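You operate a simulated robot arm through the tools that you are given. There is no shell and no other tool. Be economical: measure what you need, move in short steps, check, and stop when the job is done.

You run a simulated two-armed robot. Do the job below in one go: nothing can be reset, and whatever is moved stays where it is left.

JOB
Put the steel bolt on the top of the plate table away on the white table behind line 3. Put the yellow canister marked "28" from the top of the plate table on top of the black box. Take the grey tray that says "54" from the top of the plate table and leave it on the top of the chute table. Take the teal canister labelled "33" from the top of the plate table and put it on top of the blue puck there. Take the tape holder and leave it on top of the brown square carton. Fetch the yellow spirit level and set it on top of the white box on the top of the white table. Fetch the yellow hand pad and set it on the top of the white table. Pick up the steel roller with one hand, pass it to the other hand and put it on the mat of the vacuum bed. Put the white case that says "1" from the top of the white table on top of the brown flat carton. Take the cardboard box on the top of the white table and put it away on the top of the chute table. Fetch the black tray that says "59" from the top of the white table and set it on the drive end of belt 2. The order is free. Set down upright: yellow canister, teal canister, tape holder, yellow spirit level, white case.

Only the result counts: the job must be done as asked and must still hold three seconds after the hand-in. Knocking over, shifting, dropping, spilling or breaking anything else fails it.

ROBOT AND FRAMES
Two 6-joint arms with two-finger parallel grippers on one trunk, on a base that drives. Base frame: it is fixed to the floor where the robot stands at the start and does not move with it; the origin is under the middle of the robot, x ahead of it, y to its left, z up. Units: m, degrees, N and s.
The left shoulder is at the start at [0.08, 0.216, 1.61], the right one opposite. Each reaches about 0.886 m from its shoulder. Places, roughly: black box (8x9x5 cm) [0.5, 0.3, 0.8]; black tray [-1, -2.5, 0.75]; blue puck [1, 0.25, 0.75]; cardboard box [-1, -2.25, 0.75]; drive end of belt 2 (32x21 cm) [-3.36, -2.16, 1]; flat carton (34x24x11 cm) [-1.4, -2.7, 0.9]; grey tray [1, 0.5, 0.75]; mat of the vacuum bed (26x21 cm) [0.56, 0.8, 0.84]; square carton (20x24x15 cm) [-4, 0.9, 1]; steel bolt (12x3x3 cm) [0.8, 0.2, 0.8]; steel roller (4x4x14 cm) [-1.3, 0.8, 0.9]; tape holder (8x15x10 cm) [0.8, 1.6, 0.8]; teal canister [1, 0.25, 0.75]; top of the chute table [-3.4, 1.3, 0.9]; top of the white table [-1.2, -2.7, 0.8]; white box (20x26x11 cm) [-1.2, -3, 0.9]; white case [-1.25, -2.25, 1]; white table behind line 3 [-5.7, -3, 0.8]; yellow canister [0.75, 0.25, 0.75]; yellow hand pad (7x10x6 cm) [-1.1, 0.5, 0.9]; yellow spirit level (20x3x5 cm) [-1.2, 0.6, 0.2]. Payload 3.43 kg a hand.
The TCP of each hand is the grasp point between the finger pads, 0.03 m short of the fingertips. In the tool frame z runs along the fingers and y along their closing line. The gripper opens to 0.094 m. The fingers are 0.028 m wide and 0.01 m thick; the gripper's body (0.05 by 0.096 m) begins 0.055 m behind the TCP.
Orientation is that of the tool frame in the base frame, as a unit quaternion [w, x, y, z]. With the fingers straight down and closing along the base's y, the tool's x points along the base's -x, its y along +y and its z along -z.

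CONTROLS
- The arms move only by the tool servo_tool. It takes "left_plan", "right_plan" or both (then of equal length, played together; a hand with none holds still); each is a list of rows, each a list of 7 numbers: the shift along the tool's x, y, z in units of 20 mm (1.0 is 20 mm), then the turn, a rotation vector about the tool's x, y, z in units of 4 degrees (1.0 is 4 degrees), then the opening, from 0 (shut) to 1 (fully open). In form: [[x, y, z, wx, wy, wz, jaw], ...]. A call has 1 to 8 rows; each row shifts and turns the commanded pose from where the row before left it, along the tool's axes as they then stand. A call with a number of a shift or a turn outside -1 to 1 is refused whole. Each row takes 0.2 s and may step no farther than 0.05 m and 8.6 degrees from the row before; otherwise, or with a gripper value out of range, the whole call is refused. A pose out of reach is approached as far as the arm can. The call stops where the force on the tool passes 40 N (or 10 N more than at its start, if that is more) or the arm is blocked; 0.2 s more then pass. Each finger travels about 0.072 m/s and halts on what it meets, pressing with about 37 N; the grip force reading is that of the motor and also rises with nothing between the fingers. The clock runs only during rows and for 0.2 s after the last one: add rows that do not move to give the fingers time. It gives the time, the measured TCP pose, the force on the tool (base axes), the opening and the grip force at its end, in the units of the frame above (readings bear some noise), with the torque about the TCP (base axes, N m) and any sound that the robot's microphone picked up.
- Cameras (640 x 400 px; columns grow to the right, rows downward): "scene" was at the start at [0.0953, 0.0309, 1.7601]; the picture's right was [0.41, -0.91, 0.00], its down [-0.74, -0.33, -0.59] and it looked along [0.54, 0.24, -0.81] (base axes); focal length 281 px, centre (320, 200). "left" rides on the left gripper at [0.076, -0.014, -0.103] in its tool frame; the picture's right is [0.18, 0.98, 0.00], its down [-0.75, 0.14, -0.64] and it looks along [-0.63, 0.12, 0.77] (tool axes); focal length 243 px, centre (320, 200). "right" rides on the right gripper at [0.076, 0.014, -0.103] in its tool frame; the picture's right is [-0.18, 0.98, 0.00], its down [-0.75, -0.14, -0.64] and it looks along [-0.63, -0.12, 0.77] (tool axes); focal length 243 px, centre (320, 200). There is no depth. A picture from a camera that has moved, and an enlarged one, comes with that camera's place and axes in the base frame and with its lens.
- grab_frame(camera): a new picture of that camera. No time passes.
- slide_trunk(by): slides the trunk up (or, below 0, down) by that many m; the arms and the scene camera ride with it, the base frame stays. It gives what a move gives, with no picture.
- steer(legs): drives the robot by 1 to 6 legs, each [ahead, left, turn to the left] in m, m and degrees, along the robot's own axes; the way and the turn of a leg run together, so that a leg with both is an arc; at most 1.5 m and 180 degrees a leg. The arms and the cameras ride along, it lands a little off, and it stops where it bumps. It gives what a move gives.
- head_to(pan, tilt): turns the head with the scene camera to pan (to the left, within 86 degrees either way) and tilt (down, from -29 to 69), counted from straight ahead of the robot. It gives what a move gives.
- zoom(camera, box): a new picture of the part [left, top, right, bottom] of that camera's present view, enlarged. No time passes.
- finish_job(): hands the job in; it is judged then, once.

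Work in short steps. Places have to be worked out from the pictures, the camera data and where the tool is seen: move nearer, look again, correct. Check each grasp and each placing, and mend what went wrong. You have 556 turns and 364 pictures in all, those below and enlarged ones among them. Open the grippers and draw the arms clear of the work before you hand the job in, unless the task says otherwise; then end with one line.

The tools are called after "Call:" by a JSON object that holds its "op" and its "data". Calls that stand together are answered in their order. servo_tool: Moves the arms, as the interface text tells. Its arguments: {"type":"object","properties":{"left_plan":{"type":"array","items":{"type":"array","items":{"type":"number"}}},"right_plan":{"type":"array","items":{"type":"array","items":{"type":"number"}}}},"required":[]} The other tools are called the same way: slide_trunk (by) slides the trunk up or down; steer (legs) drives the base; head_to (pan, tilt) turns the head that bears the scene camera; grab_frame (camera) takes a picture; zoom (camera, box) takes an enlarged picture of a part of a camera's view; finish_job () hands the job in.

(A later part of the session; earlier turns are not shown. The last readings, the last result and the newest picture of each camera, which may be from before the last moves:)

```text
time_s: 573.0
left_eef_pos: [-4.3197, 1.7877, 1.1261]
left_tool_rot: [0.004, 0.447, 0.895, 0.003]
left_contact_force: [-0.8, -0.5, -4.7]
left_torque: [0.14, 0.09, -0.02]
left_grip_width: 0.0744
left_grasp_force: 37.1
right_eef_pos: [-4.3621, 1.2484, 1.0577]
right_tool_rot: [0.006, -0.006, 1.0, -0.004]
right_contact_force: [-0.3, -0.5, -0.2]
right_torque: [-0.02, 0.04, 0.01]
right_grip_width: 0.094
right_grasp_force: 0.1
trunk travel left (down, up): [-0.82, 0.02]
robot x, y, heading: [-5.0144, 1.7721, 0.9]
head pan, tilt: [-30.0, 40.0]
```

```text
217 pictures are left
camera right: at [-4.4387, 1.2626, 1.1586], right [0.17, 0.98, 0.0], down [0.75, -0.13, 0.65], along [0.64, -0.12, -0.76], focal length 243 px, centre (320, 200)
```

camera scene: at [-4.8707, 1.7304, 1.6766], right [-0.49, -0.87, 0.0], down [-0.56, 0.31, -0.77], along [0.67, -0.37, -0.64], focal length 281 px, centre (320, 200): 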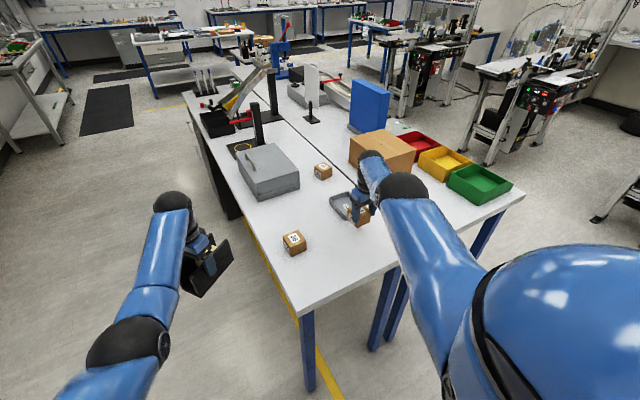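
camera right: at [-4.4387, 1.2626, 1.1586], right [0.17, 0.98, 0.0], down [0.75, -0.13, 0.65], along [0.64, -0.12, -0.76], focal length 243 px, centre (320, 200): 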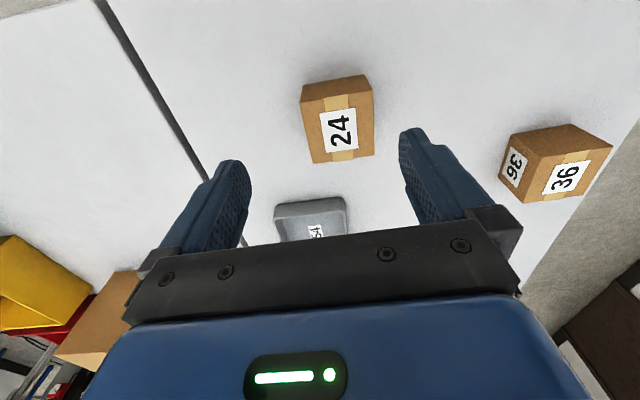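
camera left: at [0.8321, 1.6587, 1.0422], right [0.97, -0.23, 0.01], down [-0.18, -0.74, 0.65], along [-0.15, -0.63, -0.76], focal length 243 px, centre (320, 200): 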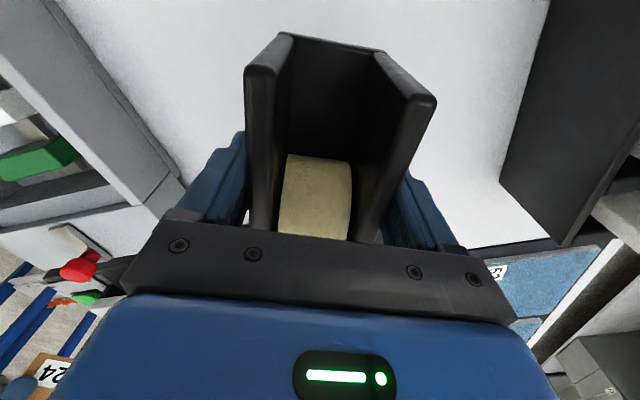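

Cube placed. For the holder I first move the left hand 0.2 m outward (left) so the shoulder lines up with the carton, then slide south.

Call:
{"op": "servo_tool", "data": {"left_plan": [[0.8, 0.6, 0, 0, 0, 0, 0], [0.8, 0.6, 0, 0, 0, 0, 0], [0.8, 0.6, 0, 0, 0, 0, 0], [0.8, 0.6, 0, 0, 0, 0, 0], [0.8, 0.6, 0, 0, 0, 0, 0], [0.8, 0.6, 0, 0, 0, 0, 0], [0.8, 0.6, 0, 0, 0, 0, 0], [0.8, 0.6, 0, 0, 0, 0, 0]]}}

Call:
{"op": "steer", "data": {"legs": [[0, -0.5, -0.5], [0, -0.5, 0]]}}

Call:
{"op": "head_to", "data": {"pan": 10, "tilt": 40}}

Call:
{"op": "grab_frame", "data": {"camera": "scene"}}

Call:
{"op": "grab_frame", "data": {"camera": "left"}}

```text
time_s: 574.8
left_eef_pos: [-4.3205, 1.9475, 1.1256]
left_tool_rot: [0.005, 0.448, 0.894, 0.001]
left_contact_force: [-1.4, -0.5, -5.6]
left_torque: [0.1, 0.05, 0.04]
left_grip_width: 0.0742
left_grasp_force: 36.9
right_eef_pos: [-4.3621, 1.248, 1.0589]
right_tool_rot: [0.006, -0.006, 1.0, -0.004]
right_contact_force: [0.4, 0.1, -0.2]
right_torque: [0.03, 0.0, -0.01]
right_grip_width: 0.0938
right_grasp_force: 0.0
trunk travel left (down, up): [-0.82, 0.02]
robot x, y, heading: [-5.0146, 1.7683, 0.9]
head pan, tilt: [-30.0, 40.0]
```

```text
time_s: 580.3
left_eef_pos: [-4.3107, 0.9271, 1.1262]
left_tool_rot: [0.005, 0.451, 0.892, 0.001]
left_contact_force: [0.5, -0.4, -5.3]
left_torque: [0.13, 0.08, 0.04]
left_grip_width: 0.0743
left_grasp_force: 37.0
right_eef_pos: [-4.3598, 0.2288, 1.0583]
right_tool_rot: [0.004, 0.0, 1.0, -0.004]
right_contact_force: [0.1, 0.4, -0.6]
right_torque: [-0.01, 0.0, -0.02]
right_grip_width: 0.0937
right_grasp_force: 0.1
trunk travel left (down, up): [-0.82, 0.02]
robot x, y, heading: [-5.0097, 0.7553, 0.4]
head pan, tilt: [-30.0, 40.0]
```

```text
time_s: 581.4
left_eef_pos: [-4.3111, 0.9233, 1.126]
left_tool_rot: [0.004, 0.452, 0.892, 0.004]
left_contact_force: [-0.4, -0.3, -5.7]
left_torque: [0.09, 0.07, 0.01]
left_grip_width: 0.0743
left_grasp_force: 36.9
right_eef_pos: [-4.3599, 0.2262, 1.0576]
right_tool_rot: [0.005, -0.001, 1.0, -0.003]
right_contact_force: [0.0, 0.5, -0.5]
right_torque: [-0.03, -0.02, -0.01]
right_grip_width: 0.0937
right_grasp_force: 0.1
trunk travel left (down, up): [-0.82, 0.02]
robot x, y, heading: [-5.01, 0.758, 0.1]
head pan, tilt: [10.0, 40.0]
```

```text
216 pictures are left
camera scene: at [-4.8944, 0.7708, 1.759], right [0.18, -0.98, 0.0], down [-0.63, -0.11, -0.77], along [0.75, 0.14, -0.64], focal length 281 px, centre (320, 200)
```

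scene: 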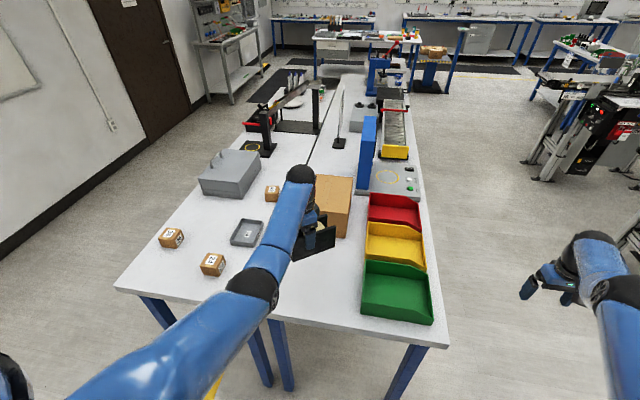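

```text
215 pictures are left
camera left: at [-4.3681, 0.9781, 1.2276], right [0.68, 0.73, 0.01], down [0.55, -0.52, 0.65], along [0.48, -0.44, -0.76], focal length 243 px, centre (320, 200)
```

left: 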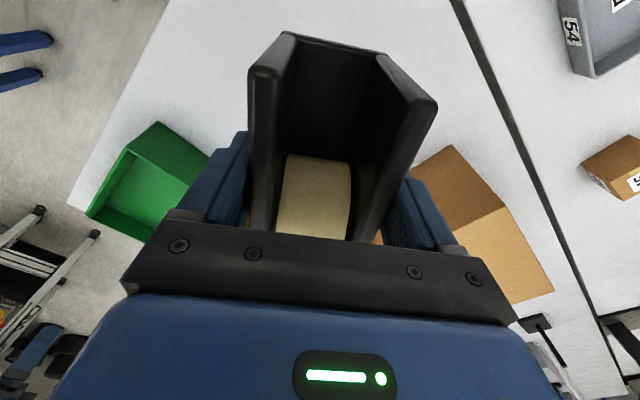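

Carton top centre ≈(−3.99, 0.90). I raise the holder for clearance, then drive forward 0.23 m.

Call:
{"op": "slide_trunk", "data": {"by": 0.02}}

Call:
{"op": "servo_tool", "data": {"left_plan": [[0, 0, -0.8, 0, 0, 0, 0], [0, 0, -0.8, 0, 0, 0, 0]]}}

Call:
{"op": "steer", "data": {"legs": [[0.12, 0, 0]]}}

Call:
{"op": "grab_frame", "data": {"camera": "scene"}}

```text
time_s: 582.1
left_eef_pos: [-4.3117, 0.9252, 1.1464]
left_tool_rot: [0.004, 0.452, 0.892, 0.002]
left_contact_force: [-0.9, 0.0, -5.8]
left_torque: [0.12, 0.11, 0.02]
left_grip_width: 0.0745
left_grasp_force: 36.4
right_eef_pos: [-4.3618, 0.2264, 1.0772]
right_tool_rot: [0.005, 0.0, 1.0, -0.003]
right_contact_force: [-0.1, 0.4, -0.4]
right_torque: [0.0, 0.02, -0.04]
right_grip_width: 0.0938
right_grasp_force: 0.0
trunk travel left (down, up): [-0.84, 0.0]
robot x, y, heading: [-5.0069, 0.7523, 0.3]
head pan, tilt: [10.0, 40.0]
```

```text
time_s: 582.7
left_eef_pos: [-4.3116, 0.9247, 1.1798]
left_tool_rot: [0.004, 0.451, 0.892, 0.003]
left_contact_force: [0.4, -0.4, -4.4]
left_torque: [0.13, 0.06, 0.0]
left_grip_width: 0.074
left_grasp_force: 37.4
right_eef_pos: [-4.3617, 0.226, 1.0775]
right_tool_rot: [0.006, 0.0, 1.0, -0.004]
right_contact_force: [-0.1, -0.9, -0.4]
right_torque: [-0.01, 0.03, 0.03]
right_grip_width: 0.0939
right_grasp_force: 0.0
trunk travel left (down, up): [-0.84, 0.0]
robot x, y, heading: [-5.0118, 0.7542, 0.3]
head pan, tilt: [10.0, 40.0]
```

```text
time_s: 583.9
left_eef_pos: [-4.2042, 0.9243, 1.1867]
left_tool_rot: [0.008, 0.453, 0.892, 0.005]
left_contact_force: [-1.2, 1.0, -4.9]
left_torque: [0.15, 0.04, -0.05]
left_grip_width: 0.0741
left_grasp_force: 37.2
right_eef_pos: [-4.2537, 0.2278, 1.0839]
right_tool_rot: [0.01, -0.001, 1.0, -0.003]
right_contact_force: [-0.5, 0.2, 0.5]
right_torque: [-0.01, -0.07, 0.01]
right_grip_width: 0.0941
right_grasp_force: 0.0
trunk travel left (down, up): [-0.84, 0.0]
robot x, y, heading: [-4.8899, 0.758, 0.3]
head pan, tilt: [10.0, 40.0]
```

```text
214 pictures are left
camera scene: at [-4.7951, 0.7719, 1.7805], right [0.18, -0.98, 0.0], down [-0.62, -0.11, -0.77], along [0.76, 0.14, -0.63], focal length 281 px, centre (320, 200)
```

scene: 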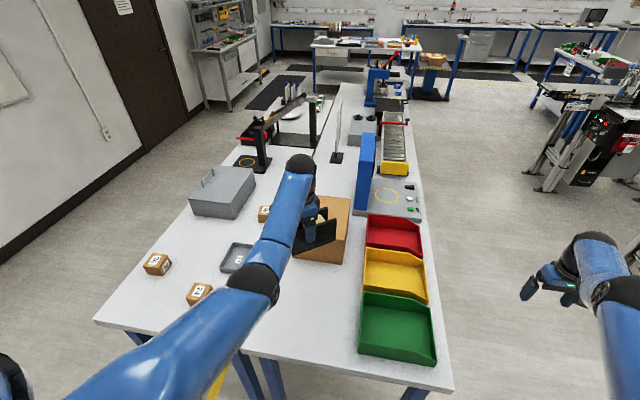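

Clearance good (bottom ≈1.10). I drive the remaining 0.115 m and lower the trunk slightly while extending.

Call:
{"op": "steer", "data": {"legs": [[0.115, 0, 0]]}}

Call:
{"op": "servo_tool", "data": {"left_plan": [[-0.6, 0.8, 0, 0, 0, 0, 0], [-0.6, 0.8, 0, 0, 0, 0, 0], [-0.6, 0.8, 0, 0, 0, 0, 0], [-0.3, 0.4, 0, 0, 0, 0, 0]]}}

Call:
{"op": "grab_frame", "data": {"camera": "left"}}

Call:
{"op": "grab_frame", "data": {"camera": "scene"}}

```text
time_s: 585.1
left_eef_pos: [-4.0871, 0.9249, 1.1829]
left_tool_rot: [0.006, 0.452, 0.892, 0.003]
left_contact_force: [-0.9, -0.5, -3.9]
left_torque: [0.1, 0.04, -0.01]
left_grip_width: 0.0743
left_grasp_force: 37.1
right_eef_pos: [-4.1376, 0.2271, 1.0811]
right_tool_rot: [0.009, 0.002, 1.0, -0.003]
right_contact_force: [0.0, -0.4, 0.9]
right_torque: [0.03, -0.06, 0.02]
right_grip_width: 0.0941
right_grasp_force: 0.0
trunk travel left (down, up): [-0.84, 0.0]
robot x, y, heading: [-4.7783, 0.7547, 0.2]
head pan, tilt: [10.0, 40.0]
```

```text
time_s: 586.1
left_eef_pos: [-4.0222, 0.9249, 1.1821]
left_tool_rot: [0.003, 0.452, 0.892, 0.002]
left_contact_force: [0.2, 0.6, -5.7]
left_torque: [0.1, 0.07, 0.02]
left_grip_width: 0.0743
left_grasp_force: 37.3
left hand out of reach, approached as far as the arm can: row 3, 4
right_eef_pos: [-4.1295, 0.2265, 1.0771]
right_tool_rot: [0.004, 0.001, 1.0, -0.003]
right_contact_force: [-0.3, 0.4, -1.2]
right_torque: [0.0, 0.0, -0.03]
right_grip_width: 0.0938
right_grasp_force: 0.0
trunk travel left (down, up): [-0.84, 0.0]
robot x, y, heading: [-4.7778, 0.7559, -0.0]
head pan, tilt: [10.0, 40.0]
```

```text
213 pictures are left
camera left: at [-4.0796, 0.9792, 1.2833], right [0.68, 0.73, 0.01], down [0.55, -0.53, 0.65], along [0.47, -0.44, -0.76], focal length 243 px, centre (320, 200)
```

left: 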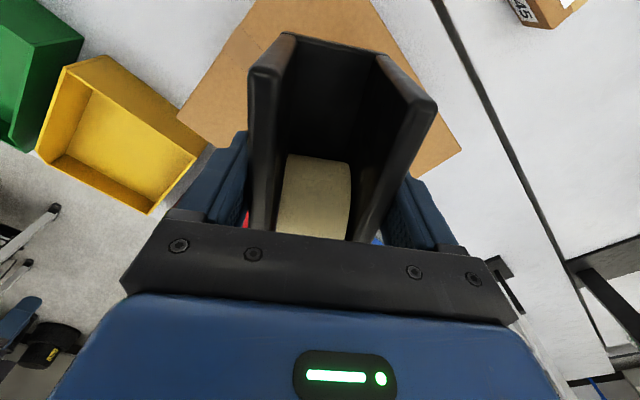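

```text
212 pictures are left
camera scene: at [-4.6608, 0.7729, 1.7788], right [0.18, -0.98, 0.0], down [-0.63, -0.11, -0.76], along [0.75, 0.14, -0.64], focal length 281 px, centre (320, 200)
```

scene: 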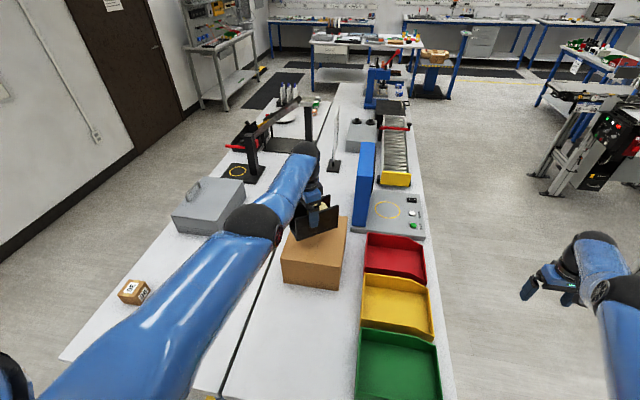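

Holder centre is within ~1.5 cm of the carton centre. I nudge and lower.

Call:
{"op": "servo_tool", "data": {"left_plan": [[-0.4, -0.3, 0, 0, 0, 0, 0]]}}

Call:
{"op": "slide_trunk", "data": {"by": -0.045}}

Call:
{"op": "servo_tool", "data": {"left_plan": [[0, 0, 0.15, 0, 0, 0, 0], [0, 0, 0.15, 0, 0, 0, 0], [0, 0, 0.15, 0, 0, 0, 0], [0, 0, 0, 0, 0, 0, 0]]}}

```text
time_s: 586.5
left_eef_pos: [-4.025, 0.9145, 1.1833]
left_tool_rot: [0.005, 0.452, 0.892, 0.003]
left_contact_force: [0.3, 0.1, -5.3]
left_torque: [0.12, 0.07, 0.0]
left_grip_width: 0.0745
left_grasp_force: 37.3
right_eef_pos: [-4.1312, 0.226, 1.0782]
right_tool_rot: [0.005, 0.0, 1.0, -0.003]
right_contact_force: [-0.6, -0.3, -0.2]
right_torque: [0.0, -0.02, 0.03]
right_grip_width: 0.0939
right_grasp_force: 0.1
trunk travel left (down, up): [-0.84, 0.0]
robot x, y, heading: [-4.7777, 0.7541, 0.5]
head pan, tilt: [10.0, 40.0]
```

```text
time_s: 587.4
left_eef_pos: [-4.0248, 0.9137, 1.1378]
left_tool_rot: [0.003, 0.453, 0.892, 0.002]
left_contact_force: [-1.0, 0.6, -4.9]
left_torque: [0.09, 0.06, -0.02]
left_grip_width: 0.0743
left_grasp_force: 37.7
right_eef_pos: [-4.1302, 0.227, 1.0325]
right_tool_rot: [0.005, 0.001, 1.0, -0.004]
right_contact_force: [0.4, 0.1, 0.0]
right_torque: [0.03, 0.0, -0.05]
right_grip_width: 0.0942
right_grasp_force: 0.0
trunk travel left (down, up): [-0.795, 0.045]
robot x, y, heading: [-4.7756, 0.7567, 0.2]
head pan, tilt: [10.0, 40.0]
```

```text
time_s: 588.4
left_eef_pos: [-4.0247, 0.9153, 1.1278]
left_tool_rot: [0.004, 0.452, 0.892, 0.002]
left_contact_force: [-0.1, 0.6, -5.2]
left_torque: [0.13, 0.08, -0.05]
left_grip_width: 0.0746
left_grasp_force: 37.0
right_eef_pos: [-4.1296, 0.2262, 1.0323]
right_tool_rot: [0.005, 0.001, 1.0, -0.003]
right_contact_force: [-0.1, -1.0, 0.6]
right_torque: [-0.01, 0.01, -0.02]
right_grip_width: 0.0938
right_grasp_force: 0.0
trunk travel left (down, up): [-0.795, 0.045]
robot x, y, heading: [-4.7781, 0.7542, 0.4]
head pan, tilt: [10.0, 40.0]
```

Not yet in contact; I keep creeping down.

Call:
{"op": "servo_tool", "data": {"left_plan": [[0, 0, 0.12, 0, 0, 0, 0], [0, 0, 0.12, 0, 0, 0, 0], [0, 0, 0.12, 0, 0, 0, 0], [0, 0, 0.12, 0, 0, 0, 0], [0, 0, 0, 0, 0, 0, 0]]}}

```text
time_s: 589.6
left_eef_pos: [-4.0268, 0.915, 1.1227]
left_tool_rot: [0.004, 0.452, 0.892, 0.002]
left_contact_force: [-0.8, -0.1, -3.9]
left_torque: [0.01, 0.07, -0.05]
left_grip_width: 0.0743
left_grasp_force: 36.6
left hand out of reach, approached as far as the arm can: row 4
right_eef_pos: [-4.1291, 0.2267, 1.0324]
right_tool_rot: [0.006, 0.001, 1.0, -0.003]
right_contact_force: [0.3, 0.3, -0.4]
right_torque: [0.0, -0.02, -0.02]
right_grip_width: 0.0941
right_grasp_force: 0.1
trunk travel left (down, up): [-0.795, 0.045]
robot x, y, heading: [-4.777, 0.7571, 0.4]
head pan, tilt: [10.0, 40.0]
```

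Slight unloading is seen; I use the trunk for the last millimetres.

Call:
{"op": "slide_trunk", "data": {"by": -0.006}}

```text
time_s: 590.2
left_eef_pos: [-4.027, 0.9164, 1.1219]
left_tool_rot: [0.008, 0.453, 0.891, 0.004]
left_contact_force: [0.7, 2.8, 17.8]
left_torque: [-0.86, 0.12, 0.05]
left_grip_width: 0.0747
left_grasp_force: 36.9
right_eef_pos: [-4.1324, 0.2271, 1.0288]
right_tool_rot: [0.006, 0.001, 1.0, -0.004]
right_contact_force: [0.5, 0.4, 0.0]
right_torque: [-0.01, -0.01, -0.01]
right_grip_width: 0.0941
right_grasp_force: 0.0
trunk travel left (down, up): [-0.789, 0.051]
robot x, y, heading: [-4.7768, 0.7563, 0.3]
head pan, tilt: [10.0, 40.0]
```

Contact (18 N). I release, then rise with the trunk.

Call:
{"op": "servo_tool", "data": {"left_plan": [[0, 0, 0, 0, 0, 0, 1], [0, 0, 0, 0, 0, 0, 1], [0, 0, 0, 0, 0, 0, 1], [0, 0, 0, 0, 0, 0, 1]]}}

Call:
{"op": "slide_trunk", "data": {"by": 0.05}}

Call:
{"op": "grab_frame", "data": {"camera": "left"}}

```text
time_s: 591.2
left_eef_pos: [-4.0256, 0.9156, 1.1158]
left_tool_rot: [0.004, 0.452, 0.892, 0.002]
left_contact_force: [-0.2, -0.4, -0.5]
left_torque: [-0.01, -0.03, -0.01]
left_grip_width: 0.0941
left_grasp_force: 0.1
right_eef_pos: [-4.1303, 0.2268, 1.0273]
right_tool_rot: [0.006, 0.0, 1.0, -0.003]
right_contact_force: [0.1, -0.2, -0.4]
right_torque: [-0.01, -0.02, 0.01]
right_grip_width: 0.0941
right_grasp_force: 0.0
trunk travel left (down, up): [-0.789, 0.051]
robot x, y, heading: [-4.7761, 0.7549, 0.1]
head pan, tilt: [10.0, 40.0]
```

```text
time_s: 592.1
left_eef_pos: [-4.0266, 0.9151, 1.1661]
left_tool_rot: [0.004, 0.451, 0.892, 0.002]
left_contact_force: [0.0, -0.5, 1.5]
left_torque: [0.0, -0.03, 0.0]
left_grip_width: 0.0941
left_grasp_force: 0.0
right_eef_pos: [-4.1311, 0.2263, 1.0777]
right_tool_rot: [0.005, 0.001, 1.0, -0.003]
right_contact_force: [0.4, 0.1, 1.0]
right_torque: [0.02, 0.0, -0.03]
right_grip_width: 0.0942
right_grasp_force: 0.1
trunk travel left (down, up): [-0.839, 0.001]
robot x, y, heading: [-4.7781, 0.7549, 0.0]
head pan, tilt: [10.0, 40.0]
```

```text
211 pictures are left
camera left: at [-4.0839, 0.9693, 1.2683], right [0.68, 0.73, 0.01], down [0.55, -0.53, 0.65], along [0.48, -0.44, -0.76], focal length 243 px, centre (320, 200)
```

left: 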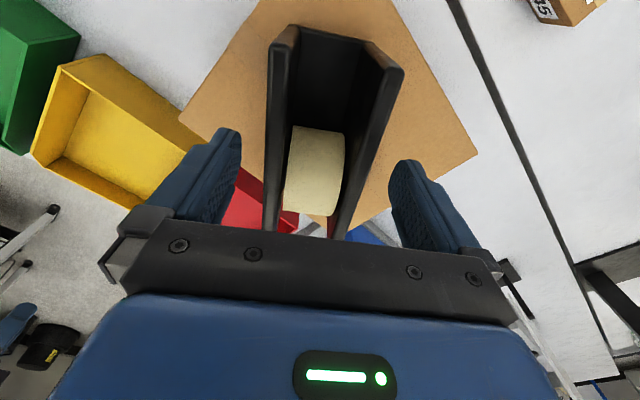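

The holder stands on the carton. I lift further before withdrawing.

Call:
{"op": "servo_tool", "data": {"left_plan": [[0, 0, -0.7, 0, 0, 0, 1], [0, 0, -0.7, 0, 0, 0, 1], [0, 0, -0.7, 0, 0, 0, 1]]}}

Call:
{"op": "grab_frame", "data": {"camera": "left"}}

```text
time_s: 592.9
left_eef_pos: [-4.0268, 0.9143, 1.2085]
left_tool_rot: [0.004, 0.453, 0.891, 0.002]
left_contact_force: [-0.1, 0.8, 1.2]
left_torque: [0.02, 0.04, 0.01]
left_grip_width: 0.094
left_grasp_force: 0.0
right_eef_pos: [-4.13, 0.2269, 1.0773]
right_tool_rot: [0.005, 0.001, 1.0, -0.004]
right_contact_force: [-0.3, 1.0, -0.5]
right_torque: [-0.01, 0.0, 0.02]
right_grip_width: 0.0941
right_grasp_force: 0.1
trunk travel left (down, up): [-0.839, 0.001]
robot x, y, heading: [-4.7798, 0.7604, 0.2]
head pan, tilt: [10.0, 40.0]
```

```text
210 pictures are left
camera left: at [-4.0839, 0.969, 1.31], right [0.68, 0.73, 0.01], down [0.55, -0.53, 0.65], along [0.47, -0.44, -0.76], focal length 243 px, centre (320, 200)
```

left: 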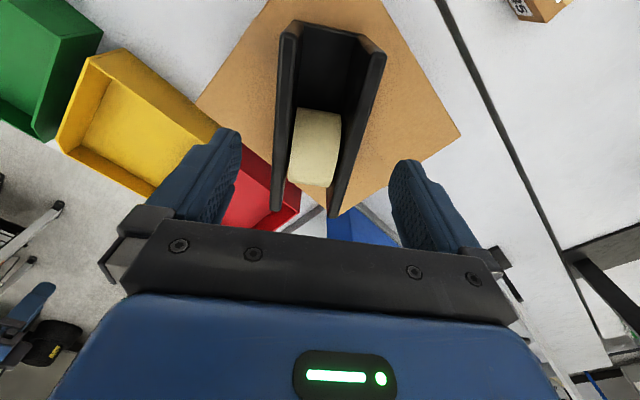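

All good. Remaining: roller, white case "1", tray 59. I back away, go around the north side, and on the way restore the left hand's yaw.

Call:
{"op": "steer", "data": {"legs": [[-0.25, 0, 0], [0, 0.85, 0], [0, 0.8, 0], [0, 0, -90], [0, 1.3, 0]]}}

Call:
{"op": "servo_tool", "data": {"left_plan": [[0, 0, 0, 0, 0, -1, 1], [0, 0, 0, 0, 0, -1, 1], [0, 0, 0, 0, 0, -1, 1], [0, 0, 0, 0, 0, -1, 1], [0, 0, 0, 0, 0, -1, 1], [0, 0, 0, 0, 0, -1, 1], [0, 0, 0, 0, 0, -1, 1], [0, 0, 0, 0, 0, -1, 1]]}}

Call:
{"op": "servo_tool", "data": {"left_plan": [[0, 0, 0, 0, 0, -1, 1], [0, 0, 0, 0, 0, -1, 1], [0, 0, 0, 0, 0, -1, 1], [0, 0, 0, 0, 0, -1, 1], [0, 0, 0, 0, 0, -1, 1], [0, 0, 0, 0, 0, -0.5, 1]]}}

```text
time_s: 612.7
left_eef_pos: [-3.5557, 1.6418, 1.2091]
left_tool_rot: [0.005, 0.955, 0.297, 0.0]
left_contact_force: [0.8, 0.6, -0.3]
left_torque: [0.01, -0.02, -0.01]
left_grip_width: 0.0938
left_grasp_force: 0.0
right_eef_pos: [-4.2398, 1.7663, 1.0766]
right_tool_rot: [0.003, 0.718, 0.696, -0.006]
right_contact_force: [-0.3, 0.4, -0.1]
right_torque: [0.03, -0.01, -0.01]
right_grip_width: 0.0941
right_grasp_force: 0.1
trunk travel left (down, up): [-0.839, 0.001]
robot x, y, heading: [-3.6904, 2.3964, -91.4]
head pan, tilt: [10.0, 40.0]
```

```text
time_s: 614.5
left_eef_pos: [-3.5553, 1.642, 1.2085]
left_tool_rot: [0.004, 0.836, 0.548, -0.002]
left_contact_force: [0.0, 0.0, 1.1]
left_torque: [0.0, 0.0, 0.01]
left_grip_width: 0.0939
left_grasp_force: 0.2
right_eef_pos: [-4.2399, 1.7658, 1.0772]
right_tool_rot: [0.001, 0.718, 0.696, -0.006]
right_contact_force: [-0.3, -1.1, -0.8]
right_torque: [-0.01, 0.02, 0.01]
right_grip_width: 0.0939
right_grasp_force: 0.1
trunk travel left (down, up): [-0.839, 0.001]
robot x, y, heading: [-3.6897, 2.3951, -91.4]
head pan, tilt: [10.0, 40.0]
```

```text
time_s: 615.9
left_eef_pos: [-3.5546, 1.6405, 1.2081]
left_tool_rot: [0.003, 0.716, 0.698, -0.004]
left_contact_force: [-0.5, 0.4, -0.4]
left_torque: [0.0, 0.02, -0.02]
left_grip_width: 0.094
left_grasp_force: 0.0
right_eef_pos: [-4.2397, 1.7656, 1.0771]
right_tool_rot: [0.001, 0.718, 0.696, -0.006]
right_contact_force: [0.6, -0.2, 0.9]
right_torque: [-0.01, -0.01, 0.0]
right_grip_width: 0.0941
right_grasp_force: 0.0
trunk travel left (down, up): [-0.839, 0.001]
robot x, y, heading: [-3.6911, 2.3935, -91.3]
head pan, tilt: [10.0, 40.0]
```

East to the stand's north side.

Call:
{"op": "steer", "data": {"legs": [[0, 1.35, 1.3], [0, 1.35, 1.5]]}}

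Call:
{"op": "servo_tool", "data": {"right_plan": [[0, 0.8, 0, 0, -1, 0, 0.7], [0, 0.8, 0, 0, -1, 0, 0.7], [0, 0.8, 0, 0, -1, 0, 0.7], [0, 0.8, 0, 0, -1, 0, 0.7], [0, 0.8, 0, 0, -1, 0, 0.7], [0, 0.8, 0, 0, -1, 0, 0.7], [0, 0.8, 0, 0, -1, 0, 0.7], [0, 0.8, 0, 0, -1, 0, 0.7]]}}

Call:
{"op": "servo_tool", "data": {"right_plan": [[0, 0.5, 0, 0, -1, 0, 0.7], [0, 0.5, 0, 0, -1, 0, 0.7], [0, 0.5, 0, 0, -1, 0, 0.7], [0, 0.5, 0, 0, -1, 0, 0.7], [0, 0.5, 0, 0, -1, 0, 0.7], [0, 0, 0, 0, -1, 0, 0.7], [0, 0, 0, 0, -1, 0, 0.7], [0, 0, 0, 0, -1, 0, 0.7]]}}

Call:
{"op": "head_to", "data": {"pan": -15, "tilt": 45}}

Call:
{"op": "grab_frame", "data": {"camera": "scene"}}

```text
time_s: 628.9
left_eef_pos: [-0.8313, 1.6618, 1.2088]
left_tool_rot: [0.004, 0.697, 0.717, -0.003]
left_contact_force: [1.1, -0.3, 0.0]
left_torque: [-0.04, -0.04, 0.03]
left_grip_width: 0.0938
left_grasp_force: 0.1
right_eef_pos: [-1.5211, 1.7474, 1.0763]
right_tool_rot: [0.002, 0.699, 0.715, -0.005]
right_contact_force: [0.6, 0.5, 0.4]
right_torque: [-0.01, 0.01, -0.01]
right_grip_width: 0.0938
right_grasp_force: 0.1
trunk travel left (down, up): [-0.839, 0.001]
robot x, y, heading: [-1.0068, 2.4083, -88.3]
head pan, tilt: [10.0, 40.0]
```

```text
time_s: 630.7
left_eef_pos: [-0.8283, 1.6618, 1.2079]
left_tool_rot: [0.004, 0.697, 0.717, -0.003]
left_contact_force: [0.8, -0.8, -0.3]
left_torque: [-0.03, 0.02, 0.01]
left_grip_width: 0.0939
left_grasp_force: 0.1
right_eef_pos: [-1.4402, 1.6436, 1.0277]
right_tool_rot: [0.199, 0.67, 0.687, -0.198]
right_contact_force: [-0.2, -1.0, 0.7]
right_torque: [-0.01, 0.02, 0.01]
right_grip_width: 0.0657
right_grasp_force: 0.1
right hand out of reach, approached as far as the arm can: row 1, 2, 3, 4, 5, 6, 7, 8
trunk travel left (down, up): [-0.839, 0.001]
robot x, y, heading: [-1.0081, 2.4042, -88.4]
head pan, tilt: [10.0, 40.0]
```

```text
time_s: 632.5
left_eef_pos: [-0.8314, 1.6626, 1.2089]
left_tool_rot: [0.004, 0.696, 0.718, -0.003]
left_contact_force: [-0.8, 0.4, -0.2]
left_torque: [0.03, -0.02, 0.01]
left_grip_width: 0.0941
left_grasp_force: 0.0
right_eef_pos: [-1.4023, 1.6181, 1.011]
right_tool_rot: [0.379, 0.59, 0.604, -0.378]
right_contact_force: [-0.6, -0.3, 0.4]
right_torque: [-0.01, 0.02, -0.01]
right_grip_width: 0.0658
right_grasp_force: 0.0
right hand out of reach, approached as far as the arm can: row 1, 2, 3, 4, 5
trunk travel left (down, up): [-0.839, 0.001]
robot x, y, heading: [-1.0053, 2.4093, -88.3]
head pan, tilt: [10.0, 40.0]
```

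```text
time_s: 633.4
left_eef_pos: [-0.83, 1.6624, 1.208]
left_tool_rot: [0.003, 0.697, 0.717, -0.003]
left_contact_force: [0.2, -0.4, 0.0]
left_torque: [0.02, -0.01, 0.01]
left_grip_width: 0.0939
left_grasp_force: 0.0
right_eef_pos: [-1.4018, 1.6186, 1.0105]
right_tool_rot: [0.379, 0.59, 0.606, -0.375]
right_contact_force: [0.2, 0.2, 0.0]
right_torque: [0.07, 0.02, 0.02]
right_grip_width: 0.0658
right_grasp_force: 0.0
trunk travel left (down, up): [-0.839, 0.001]
robot x, y, heading: [-1.0056, 2.4082, -88.5]
head pan, tilt: [-15.0, 45.0]
```

```text
209 pictures are left
camera scene: at [-1.0271, 2.2985, 1.7709], right [-0.97, 0.23, 0.0], down [0.16, 0.69, -0.71], along [-0.16, -0.69, -0.71], focal length 281 px, centre (320, 200)
```

scene: 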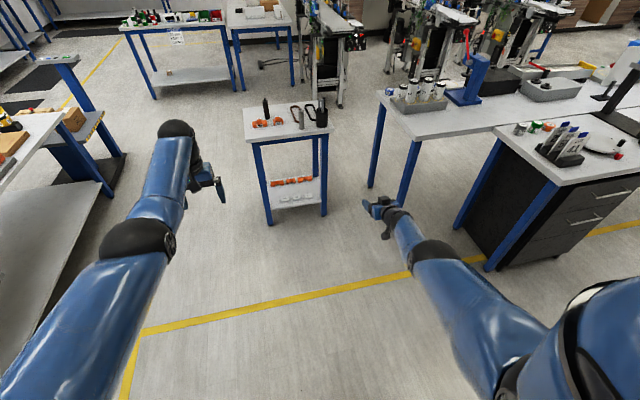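

The right hand is tilted ~64°. I zoom on the stand top.

Call:
{"op": "zoom", "data": {"camera": "scene", "box": [230, 85, 350, 160]}}

```text
5.33 times, centred on (290, 122) of scene
camera zoom: at [-1.0271, 2.2985, 1.7709], right [-0.97, 0.23, 0.0], down [0.16, 0.69, -0.71], along [-0.16, -0.69, -0.71], focal length 1500 px, centre (480, 613)
```

zoom: 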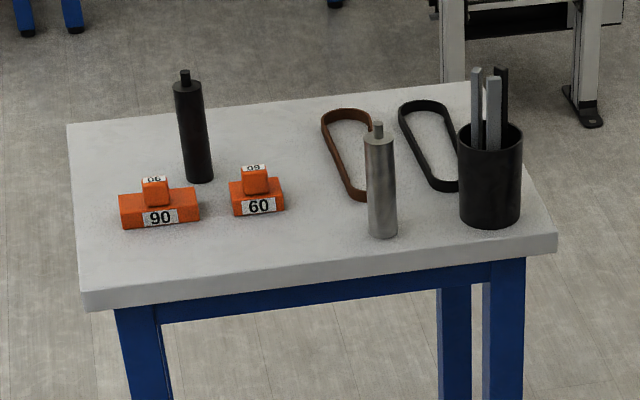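

The roller stands at (−1.264, 0.80), body z 0.87–0.983 with a pin on top. I approach horizontally: trunk down 0.1, align in x, and drive to short of it.

Call:
{"op": "slide_trunk", "data": {"by": -0.1}}

Call:
{"op": "steer", "data": {"legs": [[0, 0.14, -1.6], [0.6, 0, 0]]}}

Call:
{"op": "grab_frame", "data": {"camera": "right"}}

Call:
{"op": "grab_frame", "data": {"camera": "scene"}}

```text
time_s: 634.7
left_eef_pos: [-0.8289, 1.6622, 1.1085]
left_tool_rot: [0.004, 0.697, 0.717, -0.003]
left_contact_force: [-0.7, -0.2, -0.6]
left_torque: [0.01, 0.01, -0.03]
left_grip_width: 0.094
left_grasp_force: 0.0
right_eef_pos: [-1.4024, 1.6182, 0.9108]
right_tool_rot: [0.38, 0.59, 0.606, -0.376]
right_contact_force: [0.0, -0.6, 0.4]
right_torque: [0.01, 0.01, -0.01]
right_grip_width: 0.0658
right_grasp_force: 0.0
trunk travel left (down, up): [-0.739, 0.101]
robot x, y, heading: [-1.0095, 2.409, -88.5]
head pan, tilt: [-15.0, 45.0]
```

```text
time_s: 639.0
left_eef_pos: [-0.7211, 1.0699, 1.1087]
left_tool_rot: [0.004, 0.709, 0.705, -0.003]
left_contact_force: [-0.9, -0.6, -0.3]
left_torque: [0.01, 0.0, -0.02]
left_grip_width: 0.0942
left_grasp_force: 0.1
right_eef_pos: [-1.2943, 1.0465, 0.9112]
right_tool_rot: [0.373, 0.601, 0.595, -0.383]
right_contact_force: [-0.3, 0.6, -0.9]
right_torque: [-0.02, 0.02, -0.02]
right_grip_width: 0.0659
right_grasp_force: 0.1
trunk travel left (down, up): [-0.739, 0.101]
robot x, y, heading: [-0.8724, 1.8177, -90.1]
head pan, tilt: [-15.0, 45.0]
```

```text
207 pictures are left
camera right: at [-1.2773, 1.172, 0.8865], right [0.98, -0.09, 0.16], down [-0.13, 0.26, 0.96], along [-0.13, -0.96, 0.24], focal length 243 px, centre (320, 200)
```

right: 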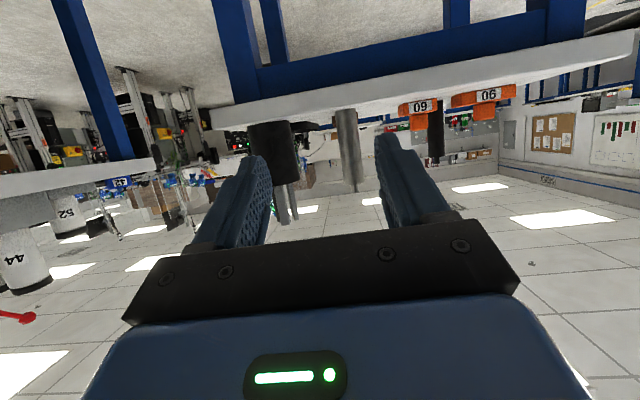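

```text
206 pictures are left
camera scene: at [-0.8954, 1.7139, 1.6711], right [-0.96, 0.26, 0.0], down [0.19, 0.68, -0.71], along [-0.19, -0.68, -0.71], focal length 281 px, centre (320, 200)
```

scene: 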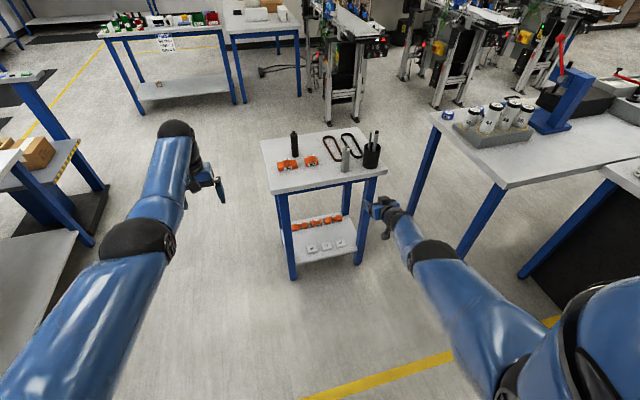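

Roller at ≈(−1.273, 0.79). I correct x by 2 cm and drive forward to enclose it.

Call:
{"op": "servo_tool", "data": {"right_plan": [[0, 1, 0, 0, 0, 0, 0.7]]}}

Call:
{"op": "steer", "data": {"legs": [[0.18, 0, 0]]}}

Call:
{"op": "grab_frame", "data": {"camera": "right"}}

```text
time_s: 639.4
left_eef_pos: [-0.7194, 1.0672, 1.1076]
left_tool_rot: [0.004, 0.709, 0.705, -0.003]
left_contact_force: [0.1, 0.1, 0.8]
left_torque: [-0.02, 0.02, 0.01]
left_grip_width: 0.0941
left_grasp_force: 0.1
right_eef_pos: [-1.2734, 1.0443, 0.9105]
right_tool_rot: [0.373, 0.6, 0.595, -0.384]
right_contact_force: [-0.1, 1.0, -0.1]
right_torque: [0.03, 0.0, -0.01]
right_grip_width: 0.0655
right_grasp_force: 0.2
trunk travel left (down, up): [-0.739, 0.101]
robot x, y, heading: [-0.868, 1.8201, -90.2]
head pan, tilt: [-15.0, 45.0]
```

```text
time_s: 640.9
left_eef_pos: [-0.7201, 0.8925, 1.1106]
left_tool_rot: [0.005, 0.708, 0.706, -0.005]
left_contact_force: [0.7, 0.3, 0.8]
left_torque: [-0.03, 0.03, -0.02]
left_grip_width: 0.094
left_grasp_force: 0.0
right_eef_pos: [-1.2733, 0.866, 0.913]
right_tool_rot: [0.374, 0.6, 0.594, -0.384]
right_contact_force: [0.0, 0.4, 0.0]
right_torque: [-0.03, 0.0, 0.04]
right_grip_width: 0.0659
right_grasp_force: 0.1
trunk travel left (down, up): [-0.739, 0.101]
robot x, y, heading: [-0.8718, 1.6411, -90.0]
head pan, tilt: [-15.0, 45.0]
```

```text
205 pictures are left
camera right: at [-1.2575, 0.992, 0.8872], right [0.98, -0.09, 0.16], down [-0.13, 0.26, 0.96], along [-0.13, -0.96, 0.24], focal length 243 px, centre (320, 200)
```

right: 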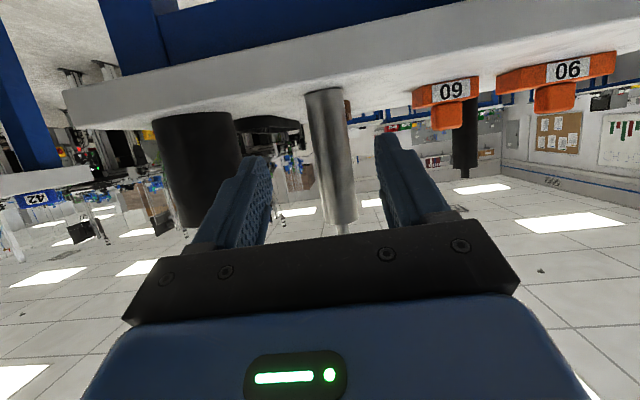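

Aligned. I lower 1 cm, move in the last 7 cm, and close.

Call:
{"op": "slide_trunk", "data": {"by": -0.012}}

Call:
{"op": "servo_tool", "data": {"right_plan": [[0, 0.25, 0, 0, 0, 0, 0.7]]}}

Call:
{"op": "steer", "data": {"legs": [[0.072, 0, 0]]}}

Call:
{"op": "grab_frame", "data": {"camera": "right"}}

```text
time_s: 641.5
left_eef_pos: [-0.7202, 0.8898, 1.0963]
left_tool_rot: [0.004, 0.709, 0.705, -0.004]
left_contact_force: [-0.1, -0.7, 0.4]
left_torque: [0.01, -0.01, 0.01]
left_grip_width: 0.094
left_grasp_force: 0.1
right_eef_pos: [-1.2745, 0.8646, 0.8979]
right_tool_rot: [0.372, 0.6, 0.595, -0.383]
right_contact_force: [-0.4, 0.2, -0.2]
right_torque: [0.01, -0.03, 0.02]
right_grip_width: 0.0659
right_grasp_force: 0.1
trunk travel left (down, up): [-0.727, 0.113]
robot x, y, heading: [-0.8723, 1.6382, -90.2]
head pan, tilt: [-15.0, 45.0]
```

```text
time_s: 641.9
left_eef_pos: [-0.7195, 0.8862, 1.0944]
left_tool_rot: [0.003, 0.708, 0.706, -0.003]
left_contact_force: [0.0, 0.3, -0.4]
left_torque: [0.03, -0.04, 0.0]
left_grip_width: 0.0937
left_grasp_force: 0.0
right_eef_pos: [-1.2688, 0.8628, 0.8976]
right_tool_rot: [0.371, 0.601, 0.595, -0.383]
right_contact_force: [0.0, -0.3, 0.5]
right_torque: [0.02, -0.01, 0.02]
right_grip_width: 0.0659
right_grasp_force: 0.1
trunk travel left (down, up): [-0.727, 0.113]
robot x, y, heading: [-0.8744, 1.6402, -90.0]
head pan, tilt: [-15.0, 45.0]
```

```text
time_s: 642.9
left_eef_pos: [-0.7205, 0.8289, 1.1051]
left_tool_rot: [0.007, 0.708, 0.706, -0.007]
left_contact_force: [-0.4, 1.8, 1.2]
left_torque: [-0.07, 0.01, 0.01]
left_grip_width: 0.0938
left_grasp_force: 0.0
right_eef_pos: [-1.2696, 0.8007, 0.9079]
right_tool_rot: [0.376, 0.599, 0.593, -0.386]
right_contact_force: [0.2, 1.4, 0.0]
right_torque: [0.0, 0.02, -0.02]
right_grip_width: 0.0659
right_grasp_force: 0.0
trunk travel left (down, up): [-0.727, 0.113]
robot x, y, heading: [-0.8689, 1.5657, -90.1]
head pan, tilt: [-15.0, 45.0]
```

```text
204 pictures are left
camera right: at [-1.2522, 0.9267, 0.8803], right [0.98, -0.09, 0.16], down [-0.13, 0.27, 0.95], along [-0.13, -0.96, 0.25], focal length 243 px, centre (320, 200)
```

right: 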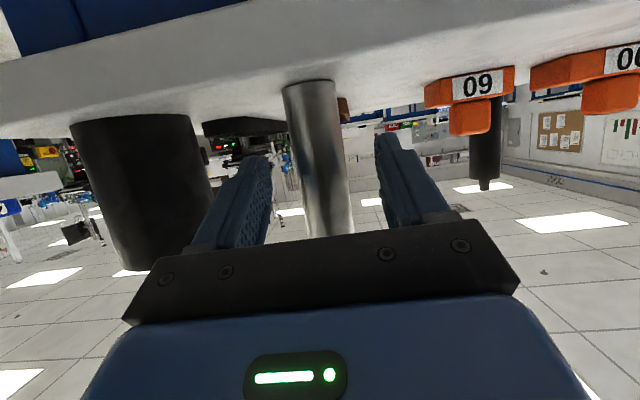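

I zoom in to judge the roller's depth before closing.

Call:
{"op": "zoom", "data": {"camera": "right", "box": [240, 60, 440, 260]}}

Call:
{"op": "zoom", "data": {"camera": "scene", "box": [300, 110, 460, 240]}}

```text
2.00 times, centred on (340, 160) of right
camera zoom: at [-1.2522, 0.9267, 0.8803], right [0.98, -0.09, 0.16], down [-0.13, 0.27, 0.95], along [-0.13, -0.96, 0.25], focal length 485 px, centre (280, 280)
```

zoom: 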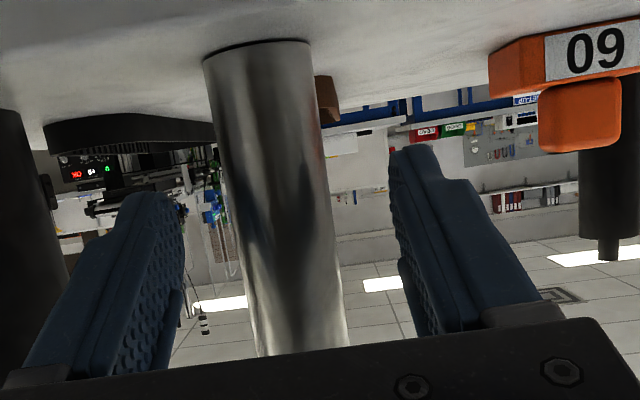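

```text
3.08 times, centred on (380, 175) of scene
camera zoom: at [-0.8964, 1.477, 1.6604], right [-0.97, 0.26, 0.0], down [0.18, 0.67, -0.72], along [-0.18, -0.69, -0.7], focal length 866 px, centre (135, 277)
```

zoom: 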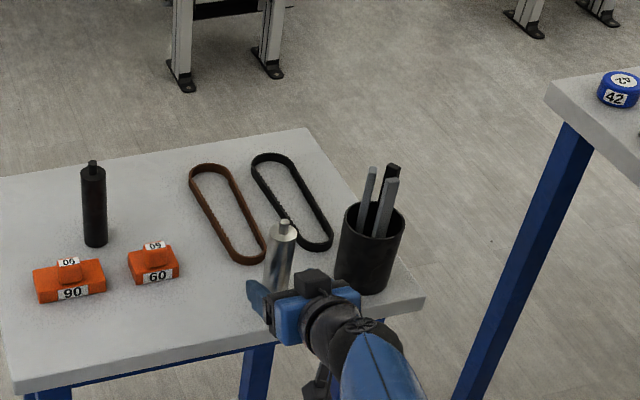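

The roller is near the fingertips; I advance 3.5 cm more and close.

Call:
{"op": "steer", "data": {"legs": [[0.035, 0, 0]]}}

Call:
{"op": "servo_tool", "data": {"right_plan": [[0, 0, 0, 0, 0, 0, 0], [0, 0, 0, 0, 0, 0, 0], [0, 0, 0, 0, 0, 0, 0]]}}

Call:
{"op": "grab_frame", "data": {"camera": "right"}}

```text
time_s: 643.8
left_eef_pos: [-0.7205, 0.7903, 1.1019]
left_tool_rot: [0.006, 0.708, 0.706, -0.006]
left_contact_force: [0.2, 1.1, 0.8]
left_torque: [-0.04, -0.01, 0.0]
left_grip_width: 0.0941
left_grasp_force: 0.1
right_eef_pos: [-1.2693, 0.7648, 0.9043]
right_tool_rot: [0.375, 0.599, 0.595, -0.383]
right_contact_force: [0.5, 0.3, 0.5]
right_torque: [0.03, 0.02, 0.03]
right_grip_width: 0.0657
right_grasp_force: 0.0
trunk travel left (down, up): [-0.727, 0.113]
robot x, y, heading: [-0.8687, 1.5314, -90.1]
head pan, tilt: [-15.0, 45.0]
```

```text
time_s: 644.6
left_eef_pos: [-0.7197, 0.783, 1.0967]
left_tool_rot: [0.003, 0.709, 0.705, -0.004]
left_contact_force: [0.5, -0.1, 0.7]
left_torque: [0.03, -0.02, -0.01]
left_grip_width: 0.0941
left_grasp_force: 0.1
right_eef_pos: [-1.2696, 0.7596, 0.8963]
right_tool_rot: [0.372, 0.601, 0.595, -0.382]
right_contact_force: [0.1, -0.1, -2.4]
right_torque: [-0.03, 0.0, 0.01]
right_grip_width: 0.0373
right_grasp_force: 37.2
trunk travel left (down, up): [-0.727, 0.113]
robot x, y, heading: [-0.8727, 1.5308, -89.9]
head pan, tilt: [-15.0, 45.0]
```

```text
201 pictures are left
camera right: at [-1.2524, 0.8852, 0.8723], right [0.98, -0.09, 0.16], down [-0.13, 0.26, 0.96], along [-0.13, -0.96, 0.24], focal length 243 px, centre (320, 200)
```

right: 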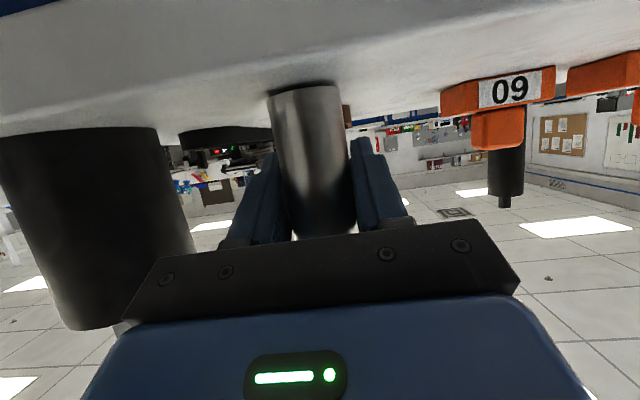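

Gripped (37 mm). I lift with the trunk and back away from the stand.

Call:
{"op": "slide_trunk", "data": {"by": 0.11}}

Call:
{"op": "steer", "data": {"legs": [[-0.6, 0, 0]]}}

Call:
{"op": "head_to", "data": {"pan": 0, "tilt": 45}}

Call:
{"op": "grab_frame", "data": {"camera": "scene"}}

Call:
{"op": "grab_frame", "data": {"camera": "right"}}

```text
time_s: 646.0
left_eef_pos: [-0.7201, 0.7826, 1.2069]
left_tool_rot: [0.003, 0.708, 0.706, -0.003]
left_contact_force: [0.2, -0.7, 0.3]
left_torque: [-0.04, 0.01, 0.0]
left_grip_width: 0.0942
left_grasp_force: 0.0
right_eef_pos: [-1.2685, 0.7589, 1.0079]
right_tool_rot: [0.373, 0.601, 0.595, -0.382]
right_contact_force: [0.4, 0.1, -1.8]
right_torque: [0.0, 0.03, 0.03]
right_grip_width: 0.0375
right_grasp_force: 37.2
trunk travel left (down, up): [-0.837, 0.003]
robot x, y, heading: [-0.8761, 1.5346, -90.1]
head pan, tilt: [-15.0, 45.0]
```

```text
time_s: 649.4
left_eef_pos: [-0.7186, 1.3838, 1.207]
left_tool_rot: [0.004, 0.709, 0.705, -0.003]
left_contact_force: [-0.3, -0.7, 0.4]
left_torque: [0.03, 0.01, -0.03]
left_grip_width: 0.0941
left_grasp_force: 0.1
right_eef_pos: [-1.2668, 1.3627, 1.0054]
right_tool_rot: [0.371, 0.602, 0.595, -0.382]
right_contact_force: [-0.6, 0.0, -2.3]
right_torque: [-0.02, -0.02, -0.01]
right_grip_width: 0.0377
right_grasp_force: 37.0
trunk travel left (down, up): [-0.837, 0.003]
robot x, y, heading: [-0.8705, 2.1394, -90.4]
head pan, tilt: [-15.0, 45.0]
```

```text
time_s: 650.2
left_eef_pos: [-0.7183, 1.3863, 1.2066]
left_tool_rot: [0.003, 0.709, 0.705, -0.002]
left_contact_force: [-0.4, 0.3, -0.5]
left_torque: [-0.02, 0.03, 0.0]
left_grip_width: 0.0938
left_grasp_force: 0.1
right_eef_pos: [-1.2683, 1.3622, 1.0074]
right_tool_rot: [0.372, 0.601, 0.595, -0.383]
right_contact_force: [-0.6, -0.1, -1.8]
right_torque: [0.0, 0.03, -0.02]
right_grip_width: 0.0376
right_grasp_force: 36.2
trunk travel left (down, up): [-0.837, 0.003]
robot x, y, heading: [-0.8698, 2.1364, -90.4]
head pan, tilt: [0.0, 45.0]
```

```text
200 pictures are left
camera scene: at [-0.8734, 2.0255, 1.7688], right [-1.0, 0.01, 0.0], down [0.0, 0.71, -0.71], along [0.0, -0.71, -0.71], focal length 281 px, centre (320, 200)
```

scene: 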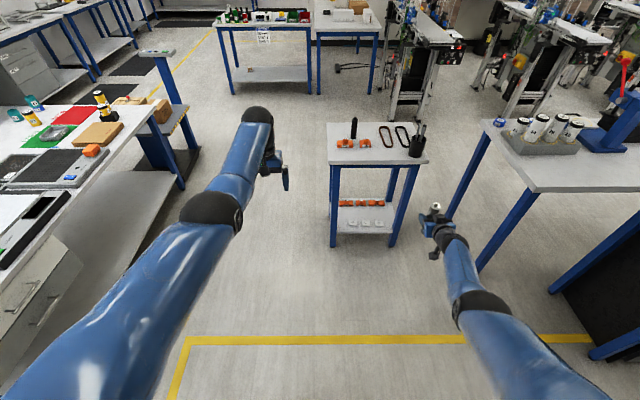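

```text
199 pictures are left
camera right: at [-1.2511, 1.488, 0.9823], right [0.98, -0.09, 0.16], down [-0.13, 0.26, 0.96], along [-0.13, -0.96, 0.24], focal length 243 px, centre (320, 200)
```

right: 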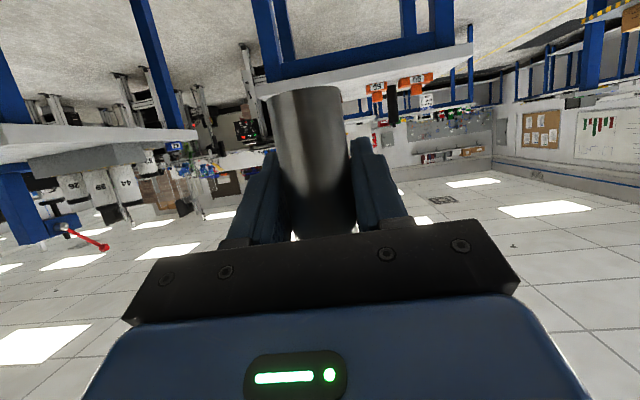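

Roller held upright. For the hand-over I bring both hands to the middle, the left hand staying high.

Call:
{"op": "servo_tool", "data": {"left_plan": [[0, -0.9, 0, 0, 0, 0, 0.7], [0, -0.9, 0, 0, 0, 0, 0.7], [0, -0.9, 0, 0, 0, 0, 0.7], [0, -0.9, 0, 0, 0, 0, 0.7], [0, -0.9, 0, 0, 0, 0, 0.7], [0, -0.9, 0, 0, 0, 0, 0.7]], "right_plan": [[0, 0.9, 0, 0, 0, 0, 0], [0, 0.9, 0, 0, 0, 0, 0], [0, 0.9, 0, 0, 0, 0, 0], [0, 0.9, 0, 0, 0, 0, 0], [0, 0.9, 0, 0, 0, 0, 0], [0, 0.9, 0, 0, 0, 0, 0]]}}

Call:
{"op": "grab_frame", "data": {"camera": "scene"}}

```text
time_s: 651.6
left_eef_pos: [-0.824, 1.4003, 1.21]
left_tool_rot: [0.004, 0.709, 0.705, -0.004]
left_contact_force: [1.2, -0.8, -0.5]
left_torque: [0.01, -0.01, 0.0]
left_grip_width: 0.0657
left_grasp_force: 0.1
left hand out of reach, approached as far as the arm can: row 4, 6
right_eef_pos: [-1.1609, 1.3621, 1.0077]
right_tool_rot: [0.374, 0.6, 0.595, -0.382]
right_contact_force: [0.8, -0.3, -1.1]
right_torque: [-0.03, 0.02, 0.02]
right_grip_width: 0.0376
right_grasp_force: 37.0
trunk travel left (down, up): [-0.837, 0.003]
robot x, y, heading: [-0.8724, 2.1382, -90.5]
head pan, tilt: [0.0, 45.0]
```

```text
198 pictures are left
camera scene: at [-0.8731, 2.0265, 1.7688], right [-1.0, 0.0, 0.0], down [0.0, 0.71, -0.71], along [0.0, -0.71, -0.71], focal length 281 px, centre (320, 200)
```

scene: 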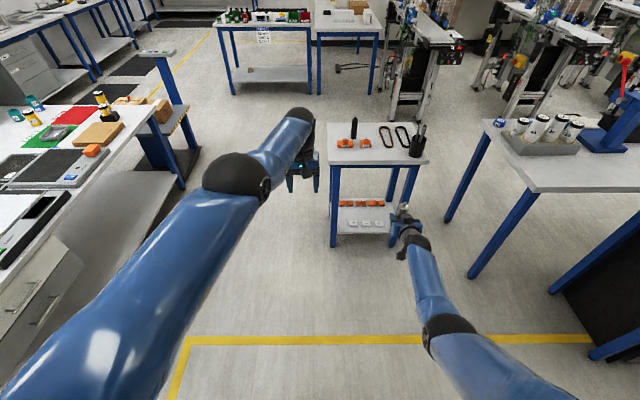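

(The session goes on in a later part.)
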